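You operate a simulated robot arm through the tools that you are given. There is no shell and no other tool. Be economical: measure what you need, move in short steps, check, and stop when the job is done.

The job below is to be done with a simulated robot arm. You get a single attempt, and the scene is never put back.

TASK
Stipple the coated tile at N24 with the light box on High, then lay it in the bay at N25.
Fine: set switch and dial before stippling, switch off at the end; use the pale stiff brush from the rack and put it back; the yellow tile stays, clean.

It is judged by the outcome, as a careful person would: the job done as asked, and still so three seconds after it is handed in. It fails if anything else is knocked over, pushed out of place, dropped, spilled or broken.

THE ROBOT
A 7-joint arm with a two-finger parallel gripper, fixed in place. Base frame: the origin is at the foot of the arm, x ahead of it, y to its left, z up; the work surface is at about z = 804. Readings come in mm, degrees, newtons and seconds.
With the tool pointing down near the work surface it reaches from about 240 to 680 mm from the base axis. Its first joint turns from -66.0 to 66.0 degrees. Payload 2.4 kg.
The TCP is the grasp point between the finger pads, 30 mm short of the fingertips. In the tool frame z runs along the fingers and y along their closing line. The gripper opens to 94 mm. The fingers are 28 mm wide and 10 mm thick; the gripper's body (50 by 96 mm) begins 55 mm behind the TCP.
Orientation is told as [roll, pitch, yaw] about the base's x, y, z axes, in that order, counted from this pose: with the fingers straight down and closing along the base's y, the tool's x points along the base's -x, its y along +y and its z along -z.

THE INTERFACE
- The arm moves only by the tool step_arm. Its argument "steps" is a list that holds one entry, the list of rows, each a list of 7 numbers: the turn, a rotation vector about the base's x, y, z in degrees, then the shift along the base's x, y, z in mm, then the gripper command, from -1 (fully open) to 1 (shut), values between in proportion. In form: [[[rx, ry, rz, dx, dy, dz, claw], ...]]. A call has 1 to 10 rows; each row shifts and turns the commanded pose from where the row before left it. Each row takes 0.2 s and may step no farther than 50 mm and 8.6 degrees from the row before; otherwise, or with a gripper value out of range, the whole call is refused. Where a pose cannot be reached the arm comes as near as it can. A force on the tool above 40 N (or 10 N above the force at the start of the call, whichever is more), or a blocked arm, ends the call early, and 0.2 s more pass. The fingers move at their own pace (about 153 mm/s each) and stop on an object; they squeeze with about 28 N. The grip force told is the motor's: it shows also when the fingers shut on nothing. Time passes only in rows, and 0.2 s behind the last, so rows that do not move let the fingers close. It gives the time, the measured TCP pose, the force on the tool (base axes), the opening and the grip force at its end, in the units of the frame above (readings bear some noise).
- Cameras (640 x 400 px; columns grow to the right, rows downward): "scene" is fixed at [44.9, 485.8, 1433.4]; the picture's right is [-0.64, -0.76, 0.00], its down [-0.51, 0.43, -0.75] and it looks along [0.57, -0.48, -0.67] (base axes); focal length 317 px, centre (320, 200). "wrist" rides on the gripper at [76, 14, -103] in the tool frame; the picture's right is [-0.18, 0.98, 0.00], its down [-0.75, -0.14, -0.64] and it looks along [-0.63, -0.12, 0.77] (tool axes); focal length 243 px, centre (320, 200). There is no depth. A picture from a camera that has moved, and an enlarged one, comes with that camera's place and axes in the base frame and with its lens.
- camera(camera): a new picture of that camera. No time passes.
- close_up(camera, box): a new picture of the part [left, top, right, bottom] of that camera's present view, enlarged. No time passes.
- hand_in(): hands the job in; it is judged then, once.

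Go step by step. Nothing tells you positions but the pictures and the camera data: compare them with the known pose of the tool, close in by small moves and look again before you grip or let go. The budget is 120 turns and 84 pictures, counting those below and the enlarged ones. Unless the task says otherwise, let go and move clear before handing in.

The tools are called after "Call:" as a command line: name --argument value ..., lists and objects as JSON in quotes. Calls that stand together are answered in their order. step_arm: Moves the arm, as the interface text tells. Its arguments: {"type":"object","properties":{"steps":{"type":"array"}},"required":["steps"]} The other tools are called the same way: camera (camera) takes a picture; close_up (camera, box) takes an enlarged picture of a part of a camera's view; hand_in () hands the job in.

At the start:

```text
t: 0.0
ee_pos: [397.6, 62.4, 1149.7]
tool_rot: [-0.1, 0.0, 0.1]
force: [0.8, 0.0, 0.7]
width: 93.8
gripper_force: 0.1
```

scene: 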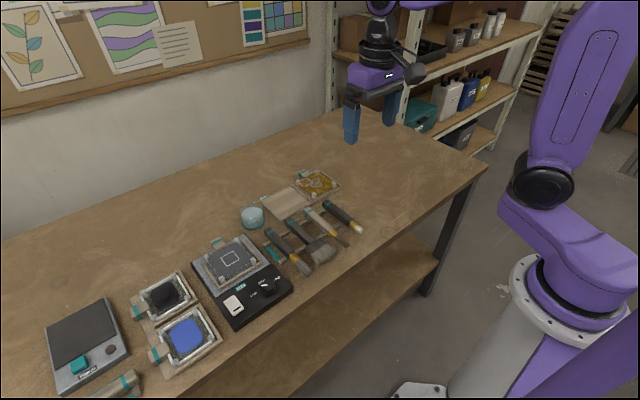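
wrist: 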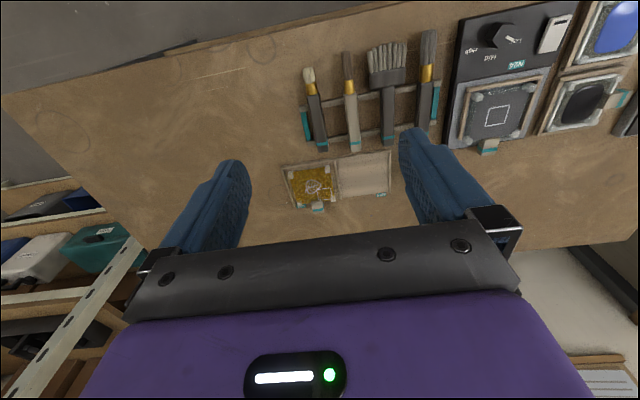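

I see a bench with a light box (switch, dial), a brush rack, tiles in frames and a possible tile/bay pair. I'll enlarge the views to read labels.

Call:
close_up --camera "scene" --box '[180, 220, 310, 330]'

Call:
close_up --camera "scene" --box '[230, 160, 380, 280]'

Call:
close_up --camera "scene" --box '[30, 260, 230, 400]'

Call:
close_up --camera "wrist" --box '[270, 20, 450, 220]'

Call:
close_up --camera "wrist" --box '[440, 0, 640, 160]'

```text
3.64 times, centred on (245, 275) of scene
camera zoom: at [44.9, 485.8, 1433.4], right [-0.64, -0.76, 0.0], down [-0.51, 0.43, -0.75], along [0.57, -0.48, -0.67], focal length 1154 px, centre (593, -73)
```

zoom: 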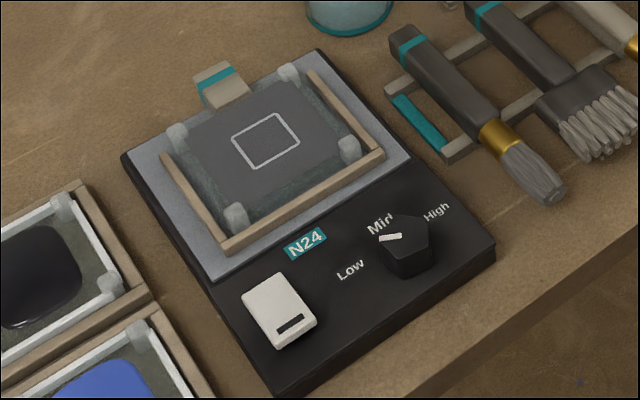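

```text
3.33 times, centred on (305, 220) of scene
camera zoom: at [44.9, 485.8, 1433.4], right [-0.64, -0.76, 0.0], down [-0.51, 0.43, -0.75], along [0.57, -0.48, -0.67], focal length 1058 px, centre (370, 133)
```

zoom: 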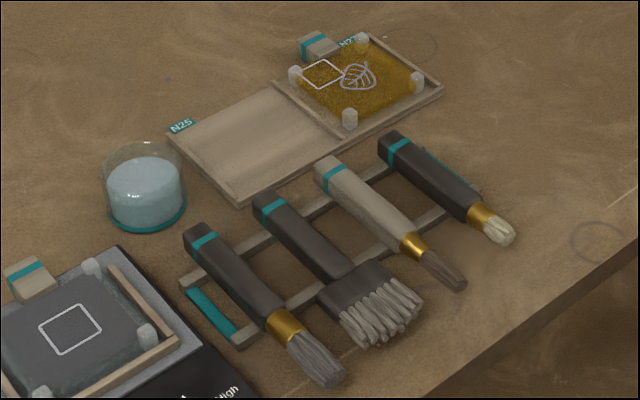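

```text
2.86 times, centred on (130, 330) of scene
camera zoom: at [44.9, 485.8, 1433.4], right [-0.64, -0.76, 0.0], down [-0.51, 0.43, -0.75], along [0.57, -0.48, -0.67], focal length 907 px, centre (863, -171)
```

zoom: 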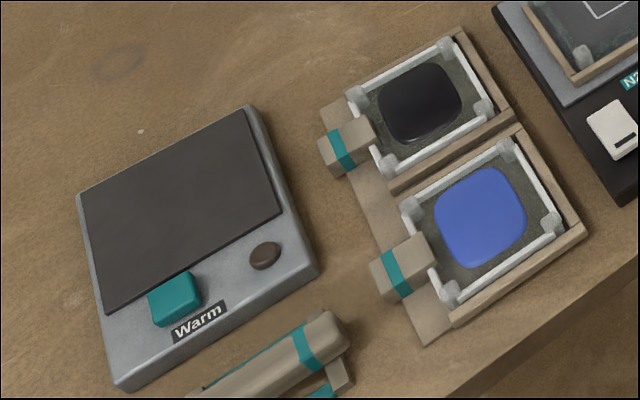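

```text
2.00 times, centred on (360, 120) of wrist
camera zoom: at [320.3, 76.6, 1252.3], right [0.18, 0.98, 0.0], down [0.75, -0.14, 0.64], along [0.63, -0.12, -0.77], focal length 485 px, centre (240, 360)
```

zoom: 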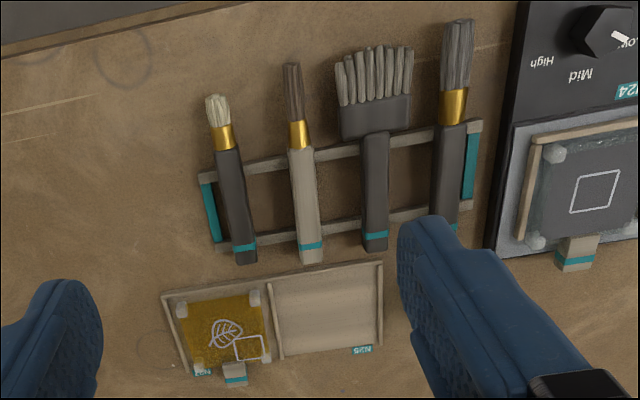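

```text
2.50 times, centred on (540, 80) of wrist
camera zoom: at [320.3, 76.6, 1252.3], right [0.18, 0.98, 0.0], down [0.75, -0.14, 0.64], along [0.63, -0.12, -0.77], focal length 606 px, centre (-230, 500)
```

zoom: 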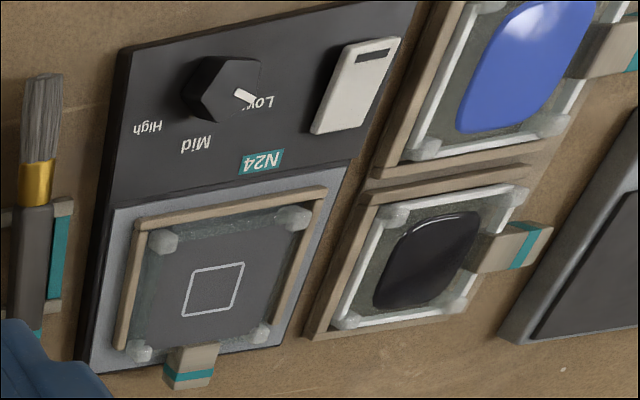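

Tile sits on the light box at about (521,353), dial ≈(398,329), switch ≈(411,404), pale-bristled brush ≈(493,44), N25 bay ≈(635,121). I move over the control panel for a closer look.

Call:
step_arm --steps '[[[0, 0, 0, -13, 43, -16, -1], [0, 0, 0, -13, 43, -16, -1], [0, 0, 0, -13, 43, -16, -1], [0, 0, 0, -13, 43, -16, -1], [0, 0, 0, -13, 43, -16, -1], [0, 0, 0, -13, 43, -16, -1]]]'

Call:
camera --camera "wrist"

Call:
camera --camera "scene"

```text
t: 1.4
ee_pos: [322.2, 321.8, 1049.5]
tool_rot: [0.0, 0.0, 0.0]
force: [0.6, 0.4, -0.2]
width: 93.9
gripper_force: 0.0
```

```text
76 pictures are left
camera wrist: at [245.1, 336.3, 1154.4], right [0.18, 0.98, 0.0], down [0.75, -0.14, 0.64], along [0.63, -0.12, -0.77], focal length 243 px, centre (320, 200)
```

wrist: 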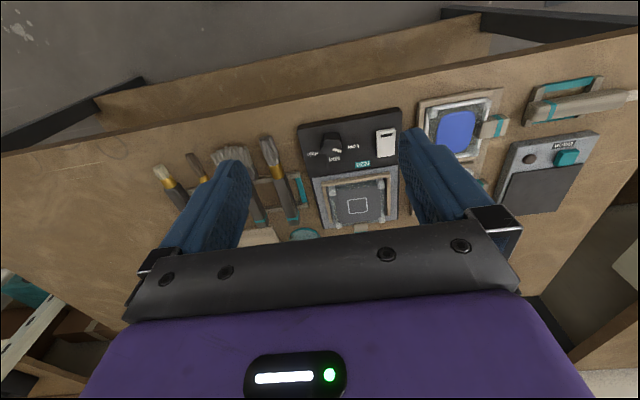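

```text
75 pictures are left
```

scene: 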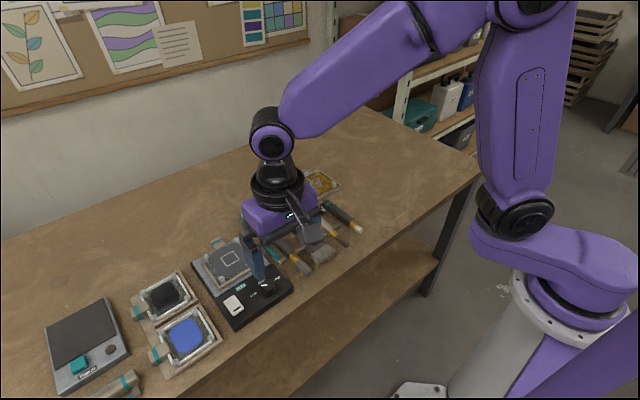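

The panel is in the wrist view now. I enlarge it.

Call:
close_up --camera "wrist" --box '[290, 95, 410, 170]'

Call:
close_up --camera "wrist" --box '[290, 150, 410, 240]'

```text
5.33 times, centred on (350, 132) of wrist
camera zoom: at [245.1, 336.3, 1154.4], right [0.18, 0.98, 0.0], down [0.75, -0.14, 0.64], along [0.63, -0.12, -0.77], focal length 1294 px, centre (160, 560)
```

zoom: 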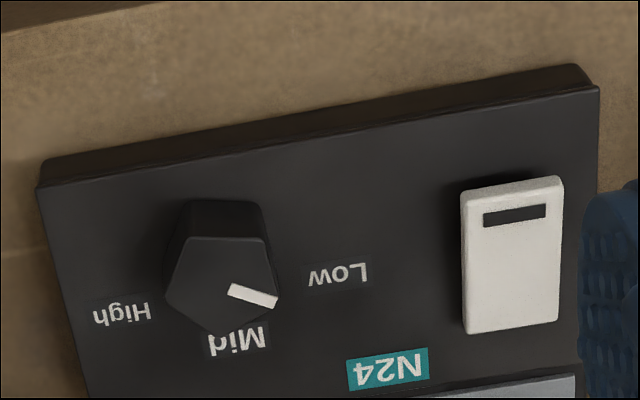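

```text
4.44 times, centred on (350, 195) of wrist
camera zoom: at [245.1, 336.3, 1154.4], right [0.18, 0.98, 0.0], down [0.75, -0.14, 0.64], along [0.63, -0.12, -0.77], focal length 1078 px, centre (187, 222)
```

zoom: 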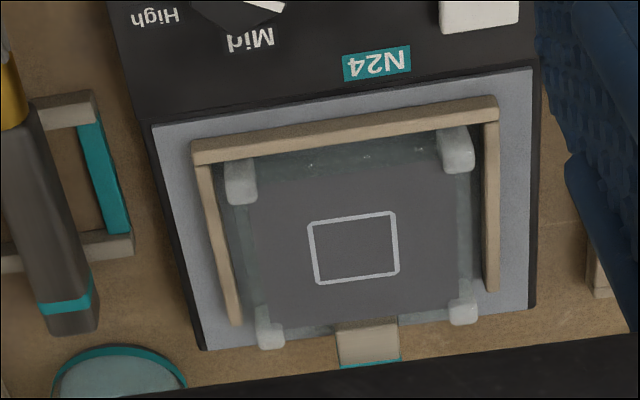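

The dial points at Low (Mid straight ahead, High on the right), so it needs about −120° of turn. The switch is a rocker with its mark at the near end. I go nearer for a better look at the rocker and knob.

Call:
step_arm --steps '[[[0, 0, 0, 20, 10, -40, -1], [0, 0, 0, 20, 10, -40, -1], [0, 0, 0, 20, 10, -30, -1]]]'

Call:
camera --camera "wrist"

Call:
close_up --camera "scene" --box '[215, 270, 295, 330]'

```text
t: 2.2
ee_pos: [381.8, 351.3, 941.7]
tool_rot: [0.0, -0.1, -0.1]
force: [0.0, -0.5, 0.0]
width: 94.1
gripper_force: 0.2
```

```text
72 pictures are left
camera wrist: at [303.9, 365.8, 1045.7], right [0.18, 0.98, 0.0], down [0.75, -0.14, 0.64], along [0.63, -0.12, -0.77], focal length 243 px, centre (320, 200)
```

wrist: 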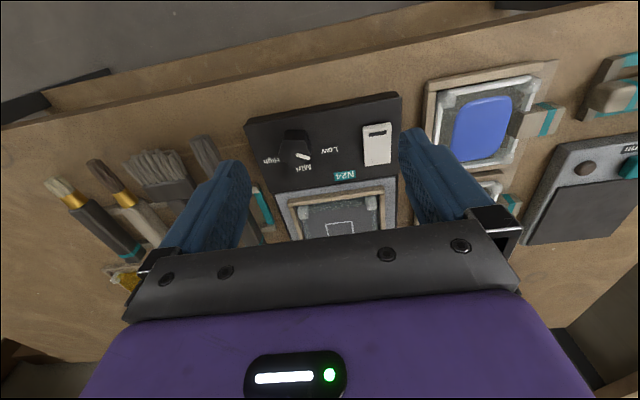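

```text
6.67 times, centred on (255, 300) of scene
camera zoom: at [44.9, 485.8, 1433.4], right [-0.64, -0.76, 0.0], down [-0.51, 0.43, -0.75], along [0.57, -0.48, -0.67], focal length 2115 px, centre (753, -467)
```

zoom: 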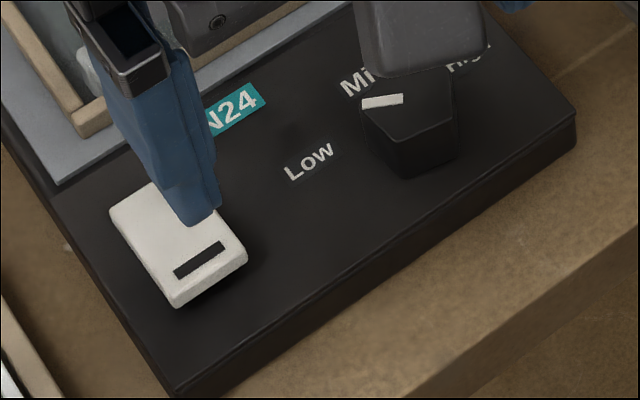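

The rocker's near (marked) end stands raised at about (402,401,845), so the box is off; I'll press that end with closed fingertips.

Call:
step_arm --steps '[[[0, 0, 0, 5, 25, -10, 1], [0, 0, 0, 5, 25, -20, 1], [0, 0, 0, 0, 0, -20, 1], [0, 0, 0, 0, 0, 0, 1]]]'

Call:
camera --camera "wrist"

Call:
close_up --camera "scene" --box '[175, 220, 295, 330]'

```text
t: 3.2
ee_pos: [389.2, 401.9, 894.1]
tool_rot: [-0.1, -0.1, 0.0]
force: [-0.3, 0.1, 0.7]
width: 0.2
gripper_force: 28.1
```

```text
70 pictures are left
camera wrist: at [311.9, 416.5, 996.7], right [0.18, 0.98, 0.0], down [0.75, -0.14, 0.64], along [0.63, -0.12, -0.77], focal length 243 px, centre (320, 200)
```

wrist: 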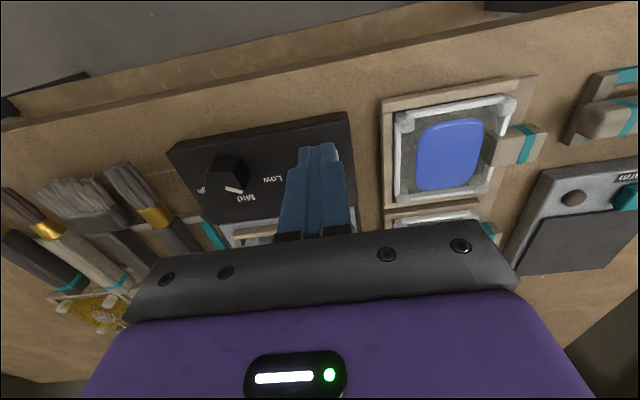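

```text
3.64 times, centred on (235, 275) of scene
camera zoom: at [44.9, 485.8, 1433.4], right [-0.64, -0.76, 0.0], down [-0.51, 0.43, -0.75], along [0.57, -0.48, -0.67], focal length 1154 px, centre (629, -73)
```

zoom: 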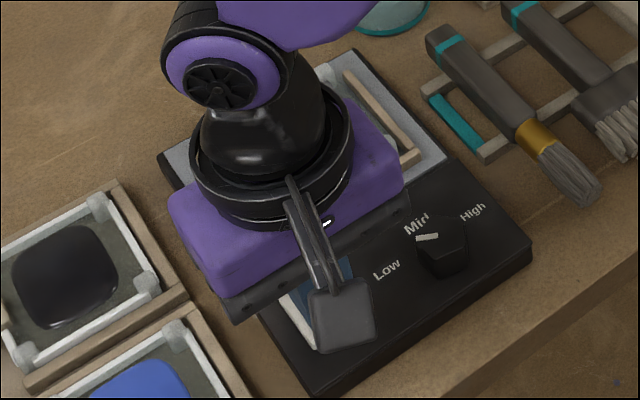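

Fingers are over the near end of the rocker; pressing gently.

Call:
step_arm --steps '[[[0, 0, 0, 0, 0, -10, 1], [0, 0, 0, 0, 0, -5, 1], [0, 0, 0, 0, 0, -4, 1], [0, 0, 0, 0, 0, -4, 1]]]'

Call:
close_up --camera "scene" --box '[175, 220, 295, 330]'

```text
t: 4.2
ee_pos: [389.7, 401.8, 870.0]
tool_rot: [0.1, 0.0, 0.1]
force: [-0.4, -0.7, 0.0]
width: 0.0
gripper_force: 28.1
```

```text
3.64 times, centred on (235, 275) of scene
camera zoom: at [44.9, 485.8, 1433.4], right [-0.64, -0.76, 0.0], down [-0.51, 0.43, -0.75], along [0.57, -0.48, -0.67], focal length 1154 px, centre (629, -73)
```

zoom: 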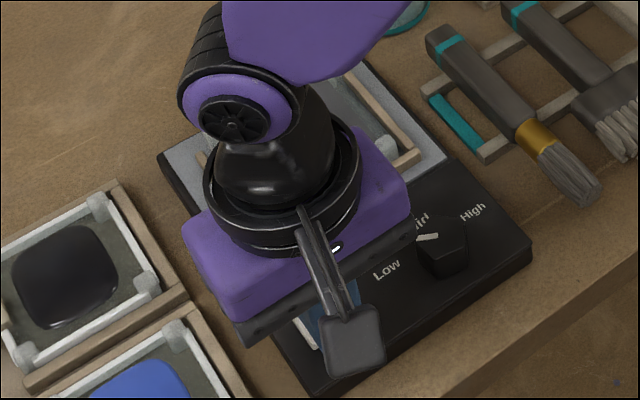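

Tip is near z≈840 with no contact yet; continue down in small steps.

Call:
step_arm --steps '[[[0, 0, 0, 0, 0, -3, 1], [0, 0, 0, 0, 0, -3, 1], [0, 0, 0, 0, 0, -2, 1]]]'

Call:
camera --camera "wrist"

```text
t: 5.0
ee_pos: [391.7, 400.2, 863.1]
tool_rot: [-0.1, 0.1, 0.1]
force: [-0.1, -0.6, -0.9]
width: 0.0
gripper_force: 28.3
```

```text
67 pictures are left
camera wrist: at [313.8, 414.4, 965.3], right [0.18, 0.98, 0.0], down [0.75, -0.14, 0.64], along [0.63, -0.12, -0.77], focal length 243 px, centre (320, 200)
```

wrist: 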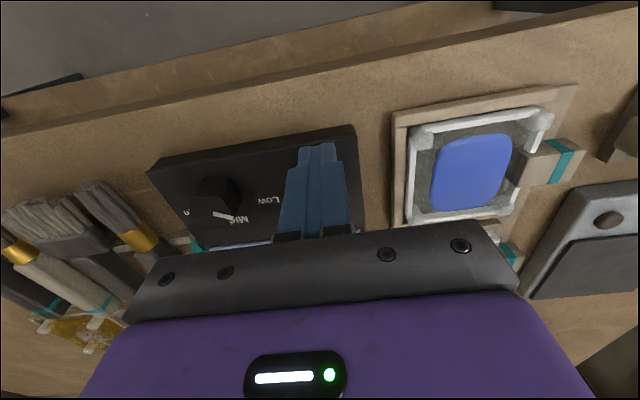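

No contact at tip z≈833; rays then put the mark at about x=409. I shift 4 mm forward and go on down.

Call:
step_arm --steps '[[[0, 0, 0, 4, 0, 0, 1], [0, 0, 0, 0, 0, -2, 1], [0, 0, 0, 0, 0, -2, 1], [0, 0, 0, 0, 0, -2, 1]]]'

Call:
close_up --camera "wrist" --box '[220, 110, 420, 235]'

```text
t: 6.0
ee_pos: [395.1, 401.4, 861.3]
tool_rot: [0.1, -0.1, 0.1]
force: [-3.1, -3.1, 9.9]
width: 0.0
gripper_force: 27.6
stopped in row 4: the force on the tool passed its limit (the readings are from after the stop); the commanded pose is now the measured one
```

```text
3.20 times, centred on (320, 172) of wrist
camera zoom: at [317.3, 414.9, 963.9], right [0.18, 0.98, 0.0], down [0.75, -0.14, 0.64], along [0.63, -0.12, -0.77], focal length 776 px, centre (320, 288)
```

zoom: 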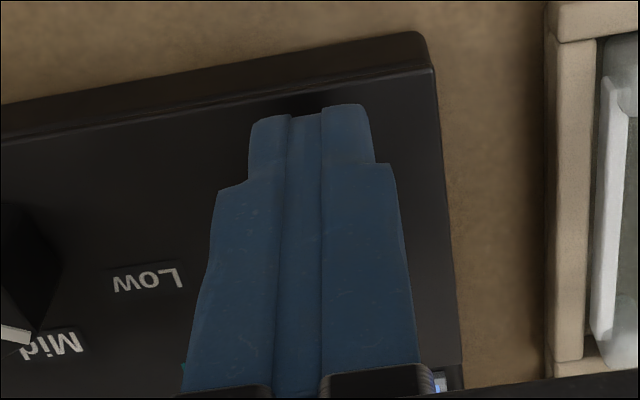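

Contact with a firm push at tip z≈831. I lift and check whether the box lit.

Call:
step_arm --steps '[[[0, 0, 0, 0, 0, 30, 1], [0, 0, 0, -30, 0, 40, 1], [0, 0, 0, -50, 0, 0, 1]]]'

Call:
close_up --camera "scene" --box '[175, 220, 295, 330]'

```text
t: 6.8
ee_pos: [315.6, 400.2, 931.1]
tool_rot: [0.1, -0.1, 0.1]
force: [-0.3, -0.1, 0.5]
width: 0.0
gripper_force: 28.0
```

```text
3.64 times, centred on (235, 275) of scene
camera zoom: at [45.0, 485.8, 1433.4], right [-0.64, -0.76, 0.0], down [-0.51, 0.43, -0.75], along [0.57, -0.48, -0.67], focal length 1154 px, centre (629, -73)
```

zoom: 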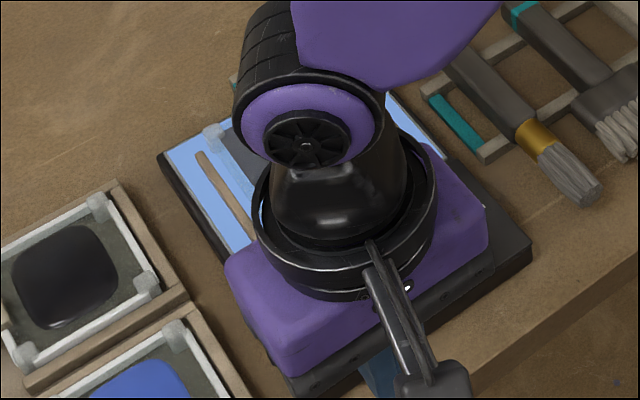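

The light box is on. Now I turn the gripper +78° over the dial (≈(406,324)), opened to about 50 mm, so jaws meet a flat and opposite vertex and the −120° turn stays in range.

Call:
step_arm --steps '[[[0, 0, 7.8, 9, -7.6, 0, -0.06], [0, 0, 7.8, 9, -7.6, 0, -0.06], [0, 0, 7.8, 9, -7.6, 0, -0.06], [0, 0, 7.8, 9, -7.6, 0, -0.06], [0, 0, 7.8, 9, -7.6, 0, -0.06], [0, 0, 7.8, 9, -7.6, 0, -0.06], [0, 0, 7.8, 9, -7.6, 0, -0.06], [0, 0, 7.8, 9, -7.6, 0, -0.06], [0, 0, 7.8, 9, -7.6, 0, -0.06], [0, 0, 7.8, 9, -7.6, 0, -0.06]]]'

Call:
camera --camera "wrist"

Call:
close_up --camera "scene" --box '[175, 220, 315, 330]'

```text
t: 9.0
ee_pos: [406.1, 324.9, 930.4]
tool_rot: [0.1, -0.2, 78.3]
force: [-0.3, 0.4, -0.6]
width: 50.0
gripper_force: 0.0
```

```text
64 pictures are left
camera wrist: at [375.0, 252.8, 1033.2], right [-0.92, 0.38, 0.0], down [0.29, 0.71, 0.64], along [0.24, 0.59, -0.77], focal length 243 px, centre (320, 200)
```

wrist: 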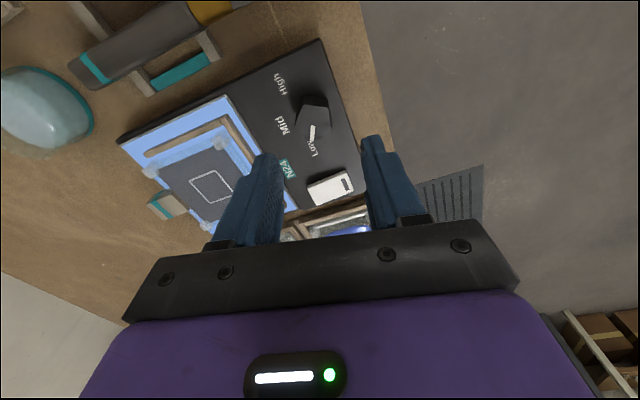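

```text
3.64 times, centred on (245, 275) of scene
camera zoom: at [44.9, 485.8, 1433.4], right [-0.64, -0.76, 0.0], down [-0.51, 0.43, -0.75], along [0.57, -0.48, -0.67], focal length 1154 px, centre (593, -73)
```

zoom: 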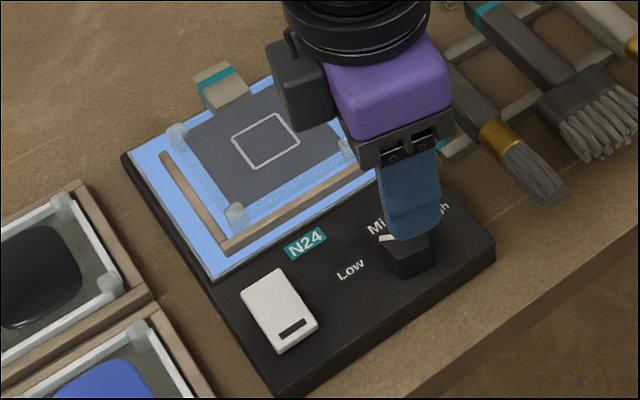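

I enlarge the wrist view of the knob to fix its place.

Call:
close_up --camera "wrist" --box '[260, 70, 380, 160]'

```text
4.44 times, centred on (320, 115) of wrist
camera zoom: at [375.0, 252.8, 1033.2], right [-0.92, 0.38, 0.0], down [0.29, 0.71, 0.64], along [0.24, 0.59, -0.77], focal length 1078 px, centre (320, 578)
```

zoom: 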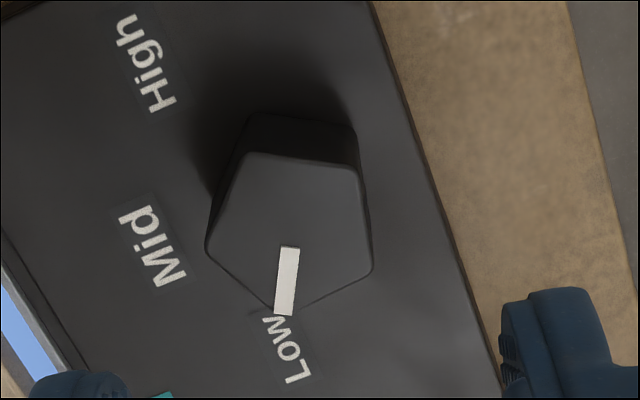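

Knob top centre ≈(408.6,322,843). I align and descend to tip z≈831.

Call:
step_arm --steps '[[[0, 0, 0, 2.5, -3, -25, -0.06], [0, 0, 0, 0, 0, -25, -0.06], [0, 0, 0, 0, 0, -12, -0.06], [0, 0, 0, 0, 0, -7, -0.06]]]'

Call:
close_up --camera "wrist" --box '[220, 80, 420, 205]'

Call:
close_up --camera "scene" --box '[215, 240, 315, 320]'

```text
t: 10.0
ee_pos: [407.7, 322.5, 861.1]
tool_rot: [-0.1, 0.0, 78.0]
force: [0.2, -0.3, 0.0]
width: 49.8
gripper_force: 0.0
```

```text
3.20 times, centred on (320, 142) of wrist
camera zoom: at [377.4, 250.8, 964.4], right [-0.92, 0.38, 0.0], down [0.29, 0.71, 0.64], along [0.25, 0.59, -0.77], focal length 776 px, centre (320, 384)
```

zoom: 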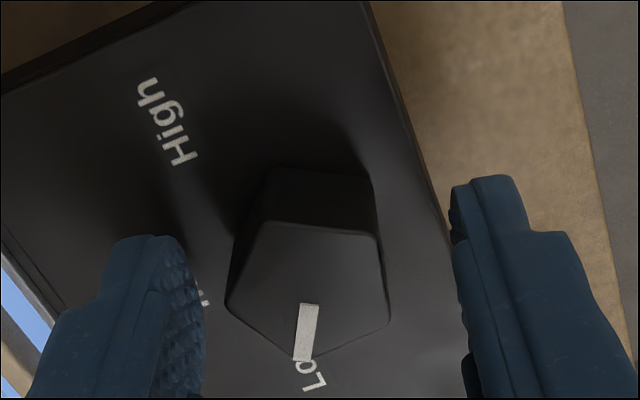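

```text
5.00 times, centred on (265, 280) of scene
camera zoom: at [45.0, 485.8, 1433.4], right [-0.64, -0.76, 0.0], down [-0.51, 0.43, -0.75], along [0.57, -0.48, -0.67], focal length 1587 px, centre (595, -200)
```

zoom: 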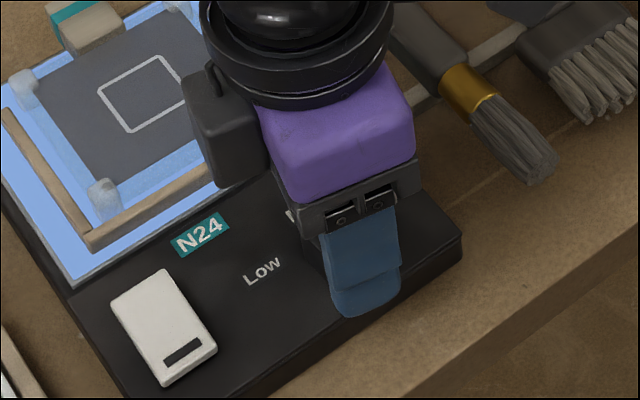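

Knob sits ~4 mm toward the far finger; I shift and close.

Call:
step_arm --steps '[[[0, 0, 0, 3.7, -1.5, 0, -0.06], [0, 0, 0, 0, 0, 0, 0.2], [0, 0, 0, 0, 0, 0, 0.35], [0, 0, 0, 0, 0, 0, 0.5], [0, 0, 0, 0, 0, 0, 0.6]]]'

Call:
close_up --camera "wrist" --box '[220, 80, 420, 205]'

```text
t: 11.2
ee_pos: [410.4, 321.9, 859.6]
tool_rot: [0.2, 0.0, 78.1]
force: [-5.7, 2.1, 1.3]
width: 29.8
gripper_force: 45.2
```

```text
3.20 times, centred on (320, 142) of wrist
camera zoom: at [380.3, 249.3, 964.2], right [-0.92, 0.38, 0.0], down [0.3, 0.71, 0.64], along [0.24, 0.59, -0.77], focal length 776 px, centre (320, 384)
```

zoom: 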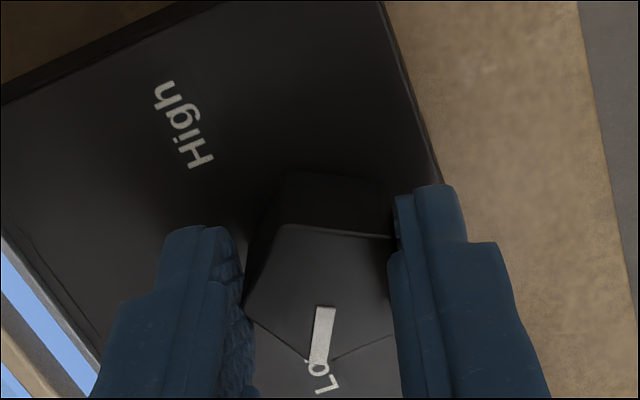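

Knob gripped. Now I turn −120° about its axis, first 80°.

Call:
step_arm --steps '[[[0, 0, -8, -0.14, -0.16, 0, 0.6], [0, 0, -8, -0.14, -0.16, 0, 0.6], [0, 0, -8, -0.14, -0.16, 0, 0.6], [0, 0, -8, -0.14, -0.16, 0, 0.6], [0, 0, -8, -0.14, -0.16, 0, 0.6], [0, 0, -8, -0.14, -0.16, 0, 0.6], [0, 0, -8, -0.14, -0.16, 0, 0.6], [0, 0, -8, -0.2, 0, 0, 0.6]]]'

Call:
close_up --camera "wrist" --box '[220, 80, 420, 205]'

```text
t: 13.0
ee_pos: [408.6, 320.5, 861.6]
tool_rot: [0.1, -0.2, 14.0]
force: [-11.9, 17.8, 4.1]
width: 29.7
gripper_force: 44.9
```

```text
3.20 times, centred on (320, 142) of wrist
camera zoom: at [330.5, 315.8, 964.0], right [-0.06, 1.0, 0.0], down [0.76, 0.04, 0.64], along [0.64, 0.04, -0.76], focal length 776 px, centre (320, 384)
```

zoom: 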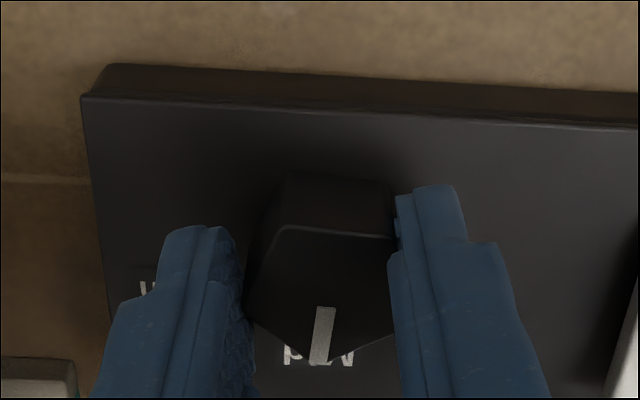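

It follows; pointer is at Mid. Slight side force, so I ease toward (−x,+y) while turning the remaining 56°.

Call:
step_arm --steps '[[[0, 0, -8, -0.4, 0.6, 0, 0.6], [0, 0, -8, -0.4, 0.4, 0, 0.6], [0, 0, -8, -0.4, 0.3, 0, 0.6], [0, 0, -8, -0.2, 0.1, 0, 0.6], [0, 0, -8, -0.2, 0.1, 0, 0.6], [0, 0, -8, -0.2, 0.1, 0, 0.6], [0, 0, -8, -0.2, 0.1, 0, 0.6], [0, 0, 0, 0, 0, 0, 0.6]]]'

Call:
close_up --camera "wrist" --box '[220, 80, 420, 205]'

```text
t: 14.8
ee_pos: [407.7, 321.7, 859.9]
tool_rot: [0.2, -0.1, -41.9]
force: [1.6, 26.3, -20.4]
width: 30.0
gripper_force: 44.9
```

```text
3.20 times, centred on (320, 142) of wrist
camera zoom: at [359.7, 383.3, 964.1], right [0.79, 0.61, 0.0], down [0.46, -0.61, 0.64], along [0.39, -0.51, -0.77], focal length 776 px, centre (320, 384)
```

zoom: 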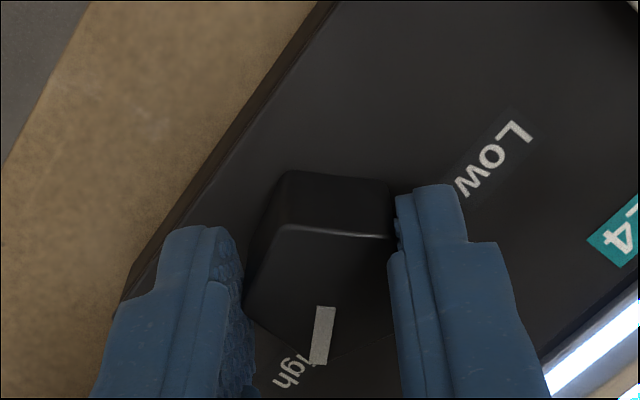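

Pointer is at High. I relax side force, release, lift and check.

Call:
step_arm --steps '[[[0, 0, 0, 0, 1, 0, 0.6], [0, 0, 0, 0, 0, 0, 0.2], [0, 0, 0, 0, 0, 0, -0.06], [0, 0, 0, 0, 0, 20, -0.06], [0, 0, 0, 0, 0, 50, -0.06], [0, 0, 0, -20, -20, 40, -0.06]]]'

Call:
close_up --camera "wrist" --box '[250, 90, 410, 215]'

Call:
close_up --camera "scene" --box '[175, 220, 315, 330]'

```text
t: 16.2
ee_pos: [387.6, 301.4, 972.4]
tool_rot: [0.0, -0.1, -42.0]
force: [0.5, 0.3, -0.8]
width: 49.6
gripper_force: 0.1
```

```text
3.20 times, centred on (330, 152) of wrist
camera zoom: at [339.8, 363.4, 1074.6], right [0.79, 0.61, 0.0], down [0.46, -0.61, 0.64], along [0.39, -0.51, -0.77], focal length 776 px, centre (288, 352)
```

zoom: 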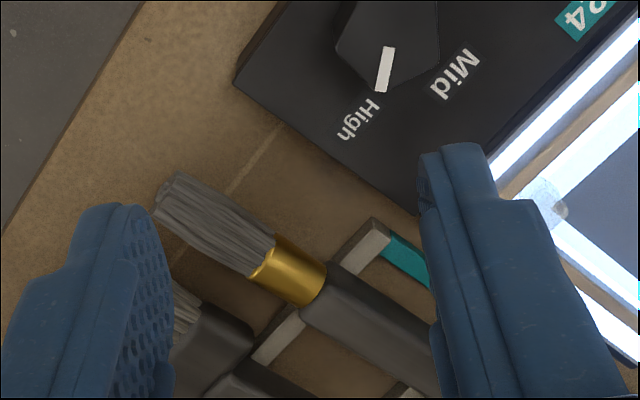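

```text
3.64 times, centred on (245, 275) of scene
camera zoom: at [45.0, 485.8, 1433.4], right [-0.64, -0.76, 0.0], down [-0.51, 0.43, -0.75], along [0.57, -0.48, -0.67], focal length 1154 px, centre (593, -73)
```

zoom: 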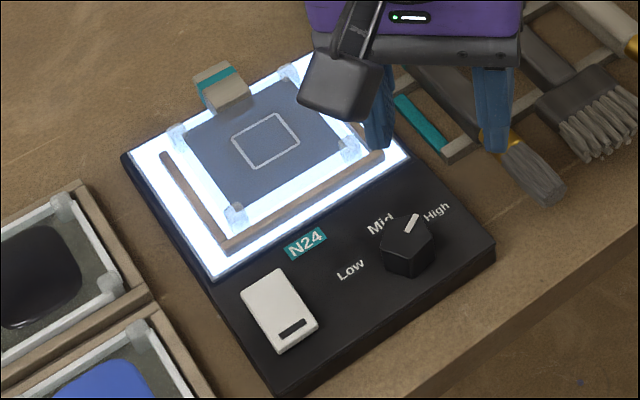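

Dial at High and box brighter. Next I move above the pale-bristled brush (≈(493,44)), yaw back to 0, and look.

Call:
step_arm --steps '[[[0, 0, 7, 9, -43, 0, -0.06], [0, 0, 7, 9, -43, 0, -0.06], [0, 0, 7, 9, -43, 0, -0.06], [0, 0, 7, 9, -43, 0, -0.06], [0, 0, 7, 9, -43, 0, -0.06], [0, 0, 7, 9, -43, 0, -0.06]]]'

Call:
camera --camera "wrist"

Call:
close_up --camera "wrist" --box '[240, 40, 440, 240]'

```text
t: 17.6
ee_pos: [441.2, 42.9, 973.3]
tool_rot: [0.1, -0.1, 0.1]
force: [0.7, 0.4, 0.1]
width: 49.7
gripper_force: 0.0
```

```text
54 pictures are left
camera wrist: at [364.4, 57.9, 1076.5], right [0.18, 0.98, 0.0], down [0.75, -0.14, 0.64], along [0.63, -0.12, -0.77], focal length 243 px, centre (320, 200)
```

wrist: 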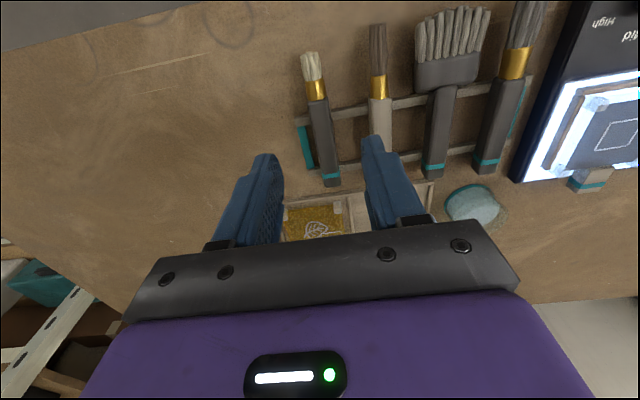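

```text
2.00 times, centred on (340, 140) of wrist
camera zoom: at [364.4, 57.9, 1076.5], right [0.18, 0.98, 0.0], down [0.75, -0.14, 0.64], along [0.63, -0.12, -0.77], focal length 485 px, centre (280, 320)
```

zoom: 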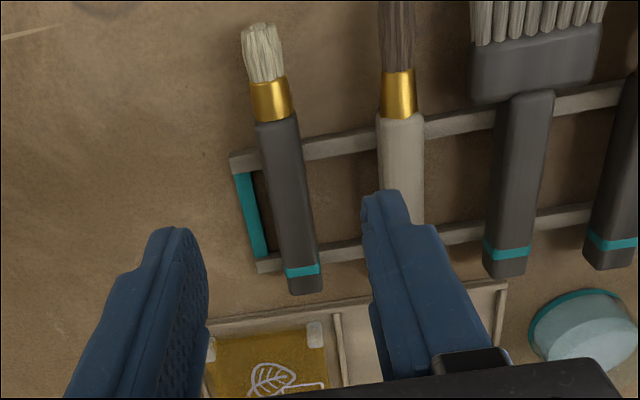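

Brush runs along x at y≈41 from tip x≈401 to end x≈551; rails at x≈464 and 531. I'll grip at x≈497 between the rails, fingertips at z≈810.

Call:
step_arm --steps '[[[0, 0, 0, 28, -1, -35, -0.06], [0, 0, 0, 28, -1, -35, -0.06], [0, 0, 0, 0, 0, -30, -0.06], [0, 0, 0, 0, 0, -20, -0.06]]]'

Call:
camera --camera "wrist"

Call:
close_up --camera "scene" --box '[260, 160, 380, 260]'

```text
t: 18.6
ee_pos: [498.3, 41.1, 850.9]
tool_rot: [0.1, -0.2, 0.0]
force: [0.8, 0.8, 0.1]
width: 49.8
gripper_force: 0.1
```

```text
52 pictures are left
camera wrist: at [421.2, 55.1, 953.9], right [0.18, 0.98, 0.0], down [0.75, -0.14, 0.64], along [0.63, -0.12, -0.77], focal length 243 px, centre (320, 200)
```

wrist: 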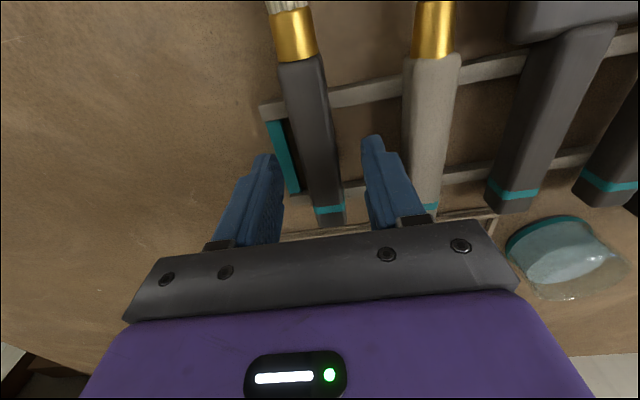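

```text
4.00 times, centred on (320, 210) of scene
camera zoom: at [45.0, 485.8, 1433.4], right [-0.64, -0.76, 0.0], down [-0.51, 0.43, -0.75], along [0.57, -0.48, -0.67], focal length 1269 px, centre (320, 160)
```

zoom: 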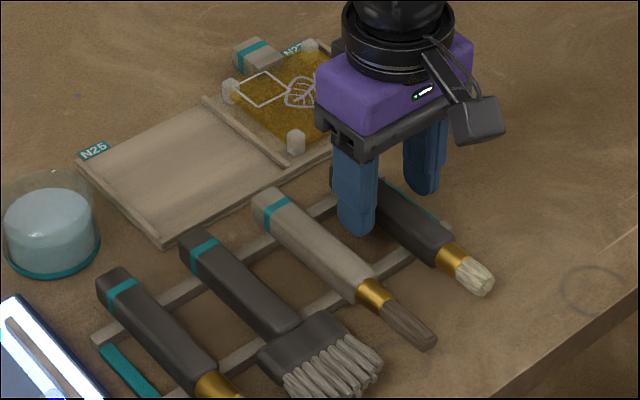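

I enlarge to judge the clearance between the left finger and the rack's teal side.

Call:
close_up --camera "wrist" --box '[230, 90, 410, 230]'

Call:
close_up --camera "scene" --box '[315, 185, 385, 245]'

```text
2.86 times, centred on (320, 160) of wrist
camera zoom: at [421.2, 55.1, 953.9], right [0.18, 0.98, 0.0], down [0.75, -0.14, 0.64], along [0.63, -0.12, -0.77], focal length 693 px, centre (320, 314)
```

zoom: 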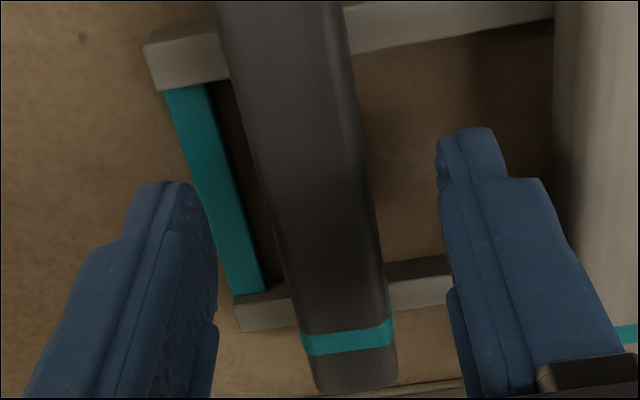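

```text
6.67 times, centred on (350, 215) of scene
camera zoom: at [45.0, 485.8, 1433.4], right [-0.64, -0.76, 0.0], down [-0.51, 0.43, -0.75], along [0.57, -0.48, -0.67], focal length 2115 px, centre (120, 100)
```

zoom: 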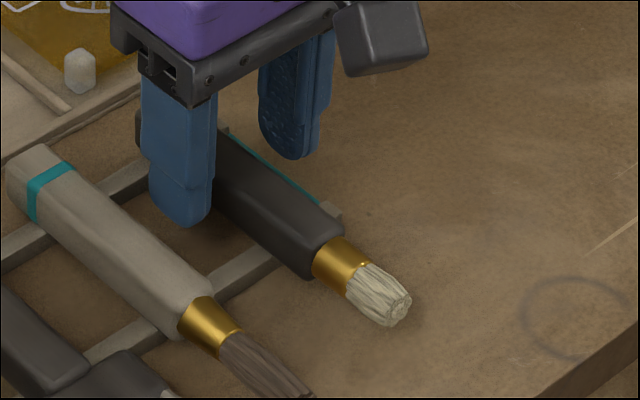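

The brush handle stands well above the rack; fingertips at ~815 suffice. I lower 7 mm and close.

Call:
step_arm --steps '[[[0, 0, 0, 0, 0, -4, -0.06], [0, 0, 0, 0, 0, -3, 0.1], [0, 0, 0, 0, 0, 0, 0.4], [0, 0, 0, 0, 0, 0, 0.7], [0, 0, 0, 0, 0, 0, 0.9], [0, 0, 0, 0, 0, 0, 1]]]'

Call:
close_up --camera "wrist" --box '[230, 0, 410, 230]'

```text
t: 20.0
ee_pos: [498.5, 41.6, 845.4]
tool_rot: [0.1, 0.0, -0.1]
force: [0.6, -1.0, 0.7]
width: 21.2
gripper_force: 27.7
```

```text
1.74 times, centred on (320, 115) of wrist
camera zoom: at [421.1, 55.9, 947.2], right [0.18, 0.98, 0.0], down [0.75, -0.14, 0.64], along [0.63, -0.12, -0.77], focal length 422 px, centre (320, 348)
```

zoom: 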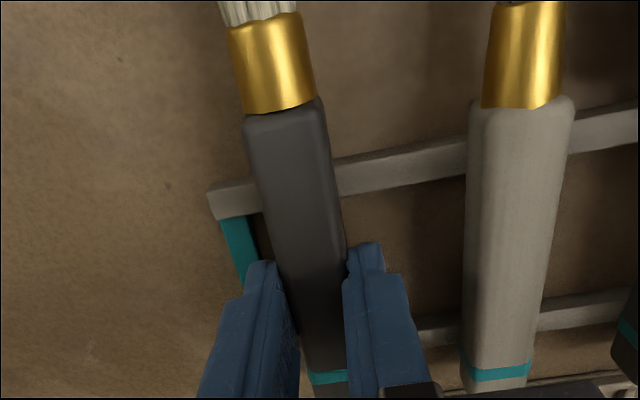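

Brush gripped (21 mm). I lift it straight up and check the hold before tilting.

Call:
step_arm --steps '[[[0, 0, 0, 0, 0, 10, 1], [0, 0, 0, 0, 0, 40, 1], [0, 0, 0, 0, 0, 50, 1], [0, 0, 0, 0, 0, 50, 1], [0, 0, 0, 0, 0, 20, 1]]]'

Call:
camera --camera "scene"

```text
t: 21.2
ee_pos: [498.4, 40.4, 1016.1]
tool_rot: [0.1, -0.1, 0.0]
force: [0.0, 0.1, -0.7]
width: 0.1
gripper_force: 27.0
```

```text
47 pictures are left
```

scene: 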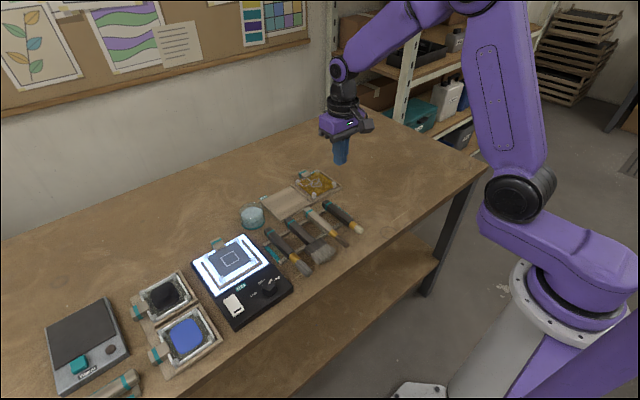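

The fingers slipped off the handle's top edge; the brush still seems in the rack. I check it and come down deeper.

Call:
step_arm --steps '[[[0, 0, 0, -28, 0, -35, -0.06], [0, 0, 0, -28, 0, -8, -0.06]]]'

Call:
close_up --camera "wrist" --box '[240, 40, 440, 240]'

Call:
close_up --camera "scene" --box '[300, 180, 380, 250]'

```text
t: 21.8
ee_pos: [442.9, 41.4, 971.5]
tool_rot: [0.1, -0.1, 0.0]
force: [0.3, 0.0, -0.3]
width: 49.8
gripper_force: 0.1
```

```text
2.00 times, centred on (340, 140) of wrist
camera zoom: at [364.4, 56.6, 1073.4], right [0.18, 0.98, 0.0], down [0.75, -0.14, 0.64], along [0.63, -0.12, -0.77], focal length 485 px, centre (280, 320)
```

zoom: 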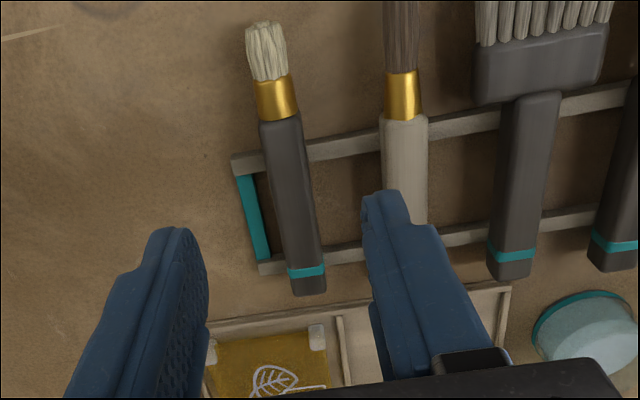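

```text
5.71 times, centred on (340, 215) of scene
camera zoom: at [45.0, 485.8, 1433.4], right [-0.64, -0.76, 0.0], down [-0.51, 0.43, -0.75], along [0.57, -0.48, -0.67], focal length 1813 px, centre (206, 114)
```

zoom: 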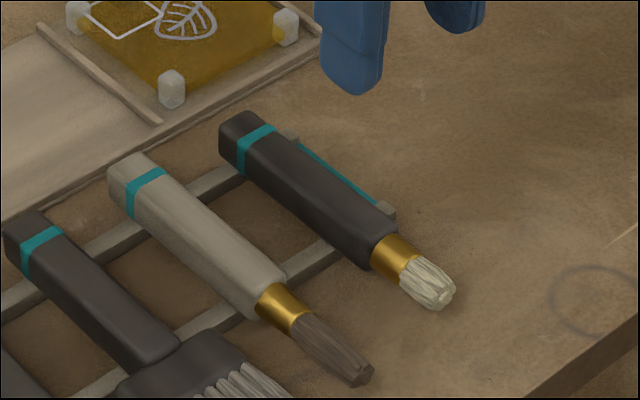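

Brush is still in place; its handle sits lower than I took it. I go down with the jaws narrowed to 26 mm (to clear the teal side) to fingertip z≈807.

Call:
step_arm --steps '[[[0, 0, 0, 28, 0, -40, -0.06], [0, 0, 0, 27, 0, -40, -0.06], [0, 0, 0, 0, 0, -35, 0.3], [0, 0, 0, 0, 0, 0, 0.44], [0, 0, 0, 0, 0, -6, 0.44], [0, 0, 0, 0, 0, -5, 0.44], [0, 0, 0, 0, 0, -4, 0.44], [0, 0, 0, 0, 0, -4, 0.44]]]'

Call:
close_up --camera "wrist" --box '[230, 90, 410, 230]'

```text
t: 23.6
ee_pos: [497.4, 41.3, 837.6]
tool_rot: [0.0, -0.1, -0.1]
force: [0.1, -0.5, 0.6]
width: 26.6
gripper_force: 0.0
```

```text
2.86 times, centred on (320, 160) of wrist
camera zoom: at [419.3, 56.1, 939.7], right [0.18, 0.98, 0.0], down [0.75, -0.14, 0.64], along [0.63, -0.12, -0.77], focal length 693 px, centre (320, 314)
```

zoom: 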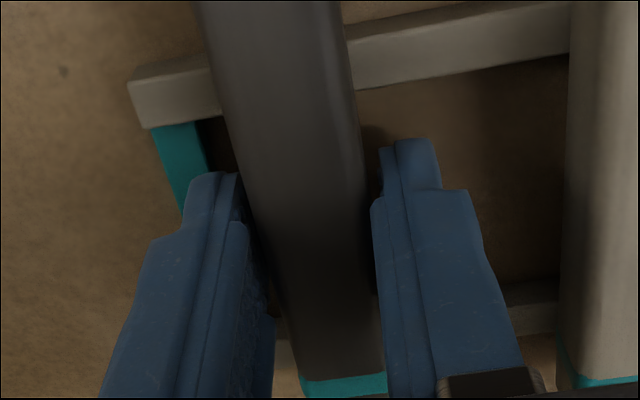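

No contact on the way down; now close and lift a little to test the hold.

Call:
step_arm --steps '[[[0, 0, 0, 0, 0, 0, 0.7], [0, 0, 0, 0, 0, 0, 1], [0, 0, 0, 0, 0, 0, 1], [0, 0, 0, 0, 0, 8, 1], [0, 0, 0, 0, 0, 12, 1], [0, 0, 0, 0, 0, 20, 1]]]'

Call:
close_up --camera "scene" --box '[290, 150, 390, 250]'

```text
t: 25.0
ee_pos: [495.6, 41.9, 876.0]
tool_rot: [0.1, -0.1, 0.0]
force: [-0.5, 0.1, -0.9]
width: 21.4
gripper_force: 28.2
```

```text
4.00 times, centred on (340, 200) of scene
camera zoom: at [45.0, 485.8, 1433.4], right [-0.64, -0.76, 0.0], down [-0.51, 0.43, -0.75], along [0.57, -0.48, -0.67], focal length 1269 px, centre (240, 200)
```

zoom: 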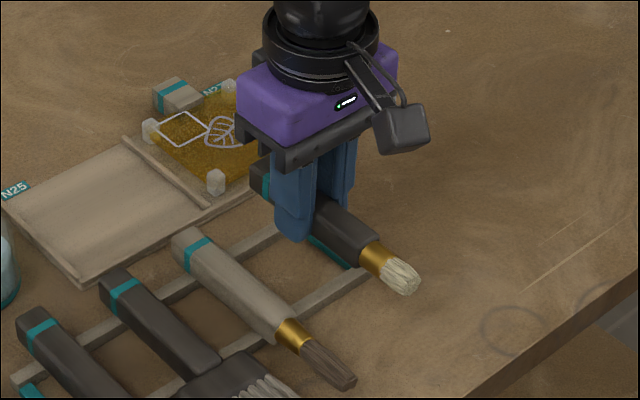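

The brush is held. I lift it high, then pitch it tip-down while moving toward the tile.

Call:
step_arm --steps '[[[0, 0, 0, 0, 0, 45, 1], [0, 0, 0, 0, 0, 45, 1], [0, 0, 0, 0, 0, 45, 1], [0, -8, 0, 0, 0, 0, 1], [0, -8, 0, 0, 0, 0, 1], [0, -8, 0, 0, 0, 0, 1], [0, -8, 0, 0, 0, 0, 1]]]'

Call:
camera --camera "scene"

```text
t: 26.6
ee_pos: [496.8, 41.2, 1012.4]
tool_rot: [0.1, -32.3, -0.1]
force: [-0.8, 0.1, -0.9]
width: 21.3
gripper_force: 28.0
```

```text
42 pictures are left
```

scene: 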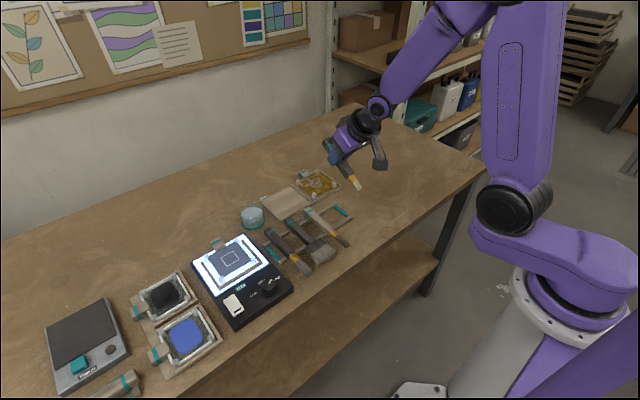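

Tilting works. Continue to −72° pitch while moving over the tile at safe height.

Call:
step_arm --steps '[[[0, -5, 0, 5, 34, 0, 1], [0, -5, 0, 5, 34, 0, 1], [0, -5, 0, 5, 34, 0, 1], [0, -5, 0, 5, 34, 0, 1], [0, -5, 0, 5, 34, 0, 1], [0, -5, 0, 5, 34, 0, 1], [0, -5, 0, 5, 34, 0, 1], [0, -5, 0, 5, 34, 0, 1], [0, 0, 0, 5, 36, 0, 1]]]'

Call:
camera --camera "scene"

Call:
camera --camera "wrist"

```text
t: 28.6
ee_pos: [542.3, 352.2, 1013.3]
tool_rot: [0.1, -72.1, 0.0]
force: [0.5, 0.1, -1.4]
width: 21.3
gripper_force: 28.3
```

```text
41 pictures are left
```

scene: 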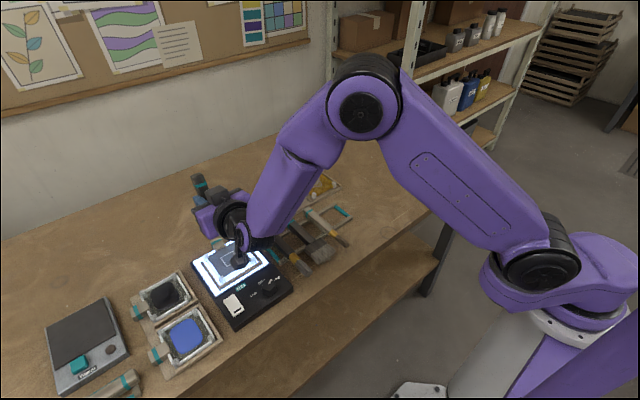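

```text
40 pictures are left
camera wrist: at [421.3, 367.0, 971.9], right [0.06, 0.98, 0.18], down [-0.38, -0.14, 0.91], along [0.92, -0.12, 0.37], focal length 243 px, centre (320, 200)
```

wrist: 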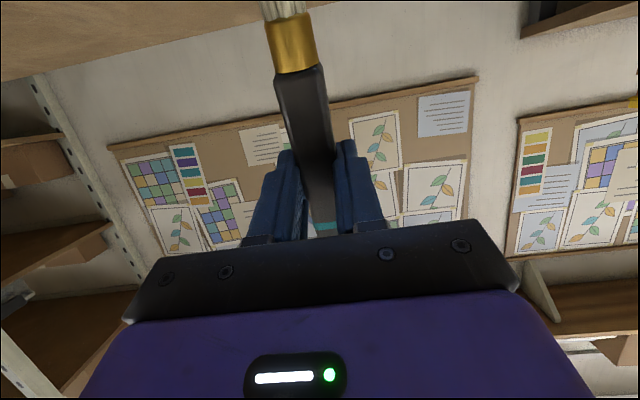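

I enlarge the scene around the brush.

Call:
close_up --camera "scene" --box '[170, 160, 310, 280]'

```text
3.33 times, centred on (240, 220) of scene
camera zoom: at [45.0, 485.8, 1433.4], right [-0.64, -0.76, 0.0], down [-0.51, 0.43, -0.75], along [0.57, -0.48, -0.67], focal length 1058 px, centre (587, 133)
```

zoom: 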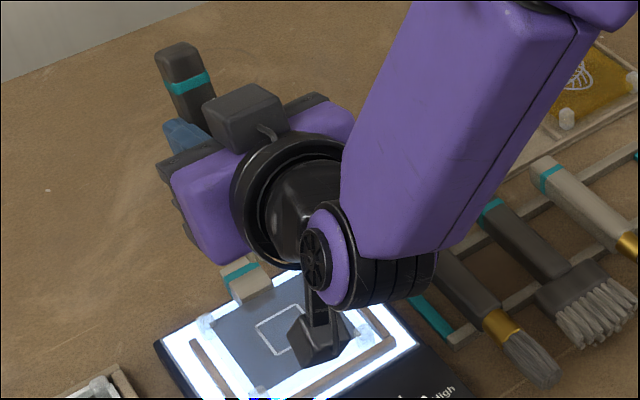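

Tip should be about (−12,0,−98) from the TCP. I centre it over the square (531.5,350) and descend most of the way.

Call:
step_arm --steps '[[[0, 0, 0, 1, -1, -30, 1], [0, 0, 0, 0, 0, -25, 1], [0, 0, 0, 0, 0, -10, 1]]]'

Call:
close_up --camera "scene" --box '[170, 180, 310, 300]'

Call:
close_up --camera "wrist" --box '[230, 0, 390, 100]'

```text
t: 29.4
ee_pos: [543.3, 348.5, 947.5]
tool_rot: [0.1, -72.1, 0.0]
force: [-0.2, -0.5, -1.7]
width: 21.0
gripper_force: 27.5
```

```text
3.33 times, centred on (240, 240) of scene
camera zoom: at [45.0, 485.8, 1433.4], right [-0.64, -0.76, 0.0], down [-0.51, 0.43, -0.75], along [0.57, -0.48, -0.67], focal length 1058 px, centre (587, 67)
```

zoom: 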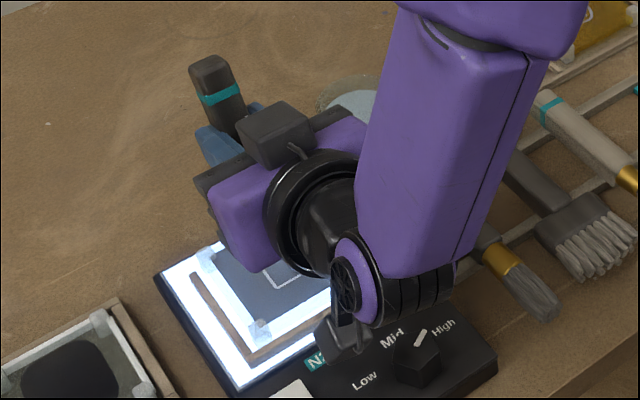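

```text
4.00 times, centred on (310, 50) of wrist
camera zoom: at [421.0, 363.4, 907.3], right [0.06, 0.98, 0.18], down [-0.38, -0.14, 0.91], along [0.92, -0.12, 0.36], focal length 970 px, centre (360, 800)
```

zoom: 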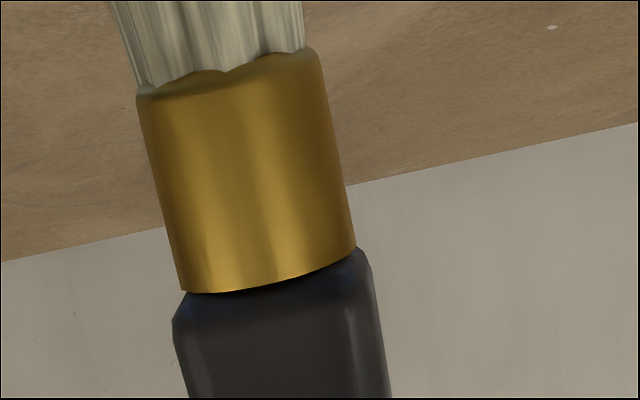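

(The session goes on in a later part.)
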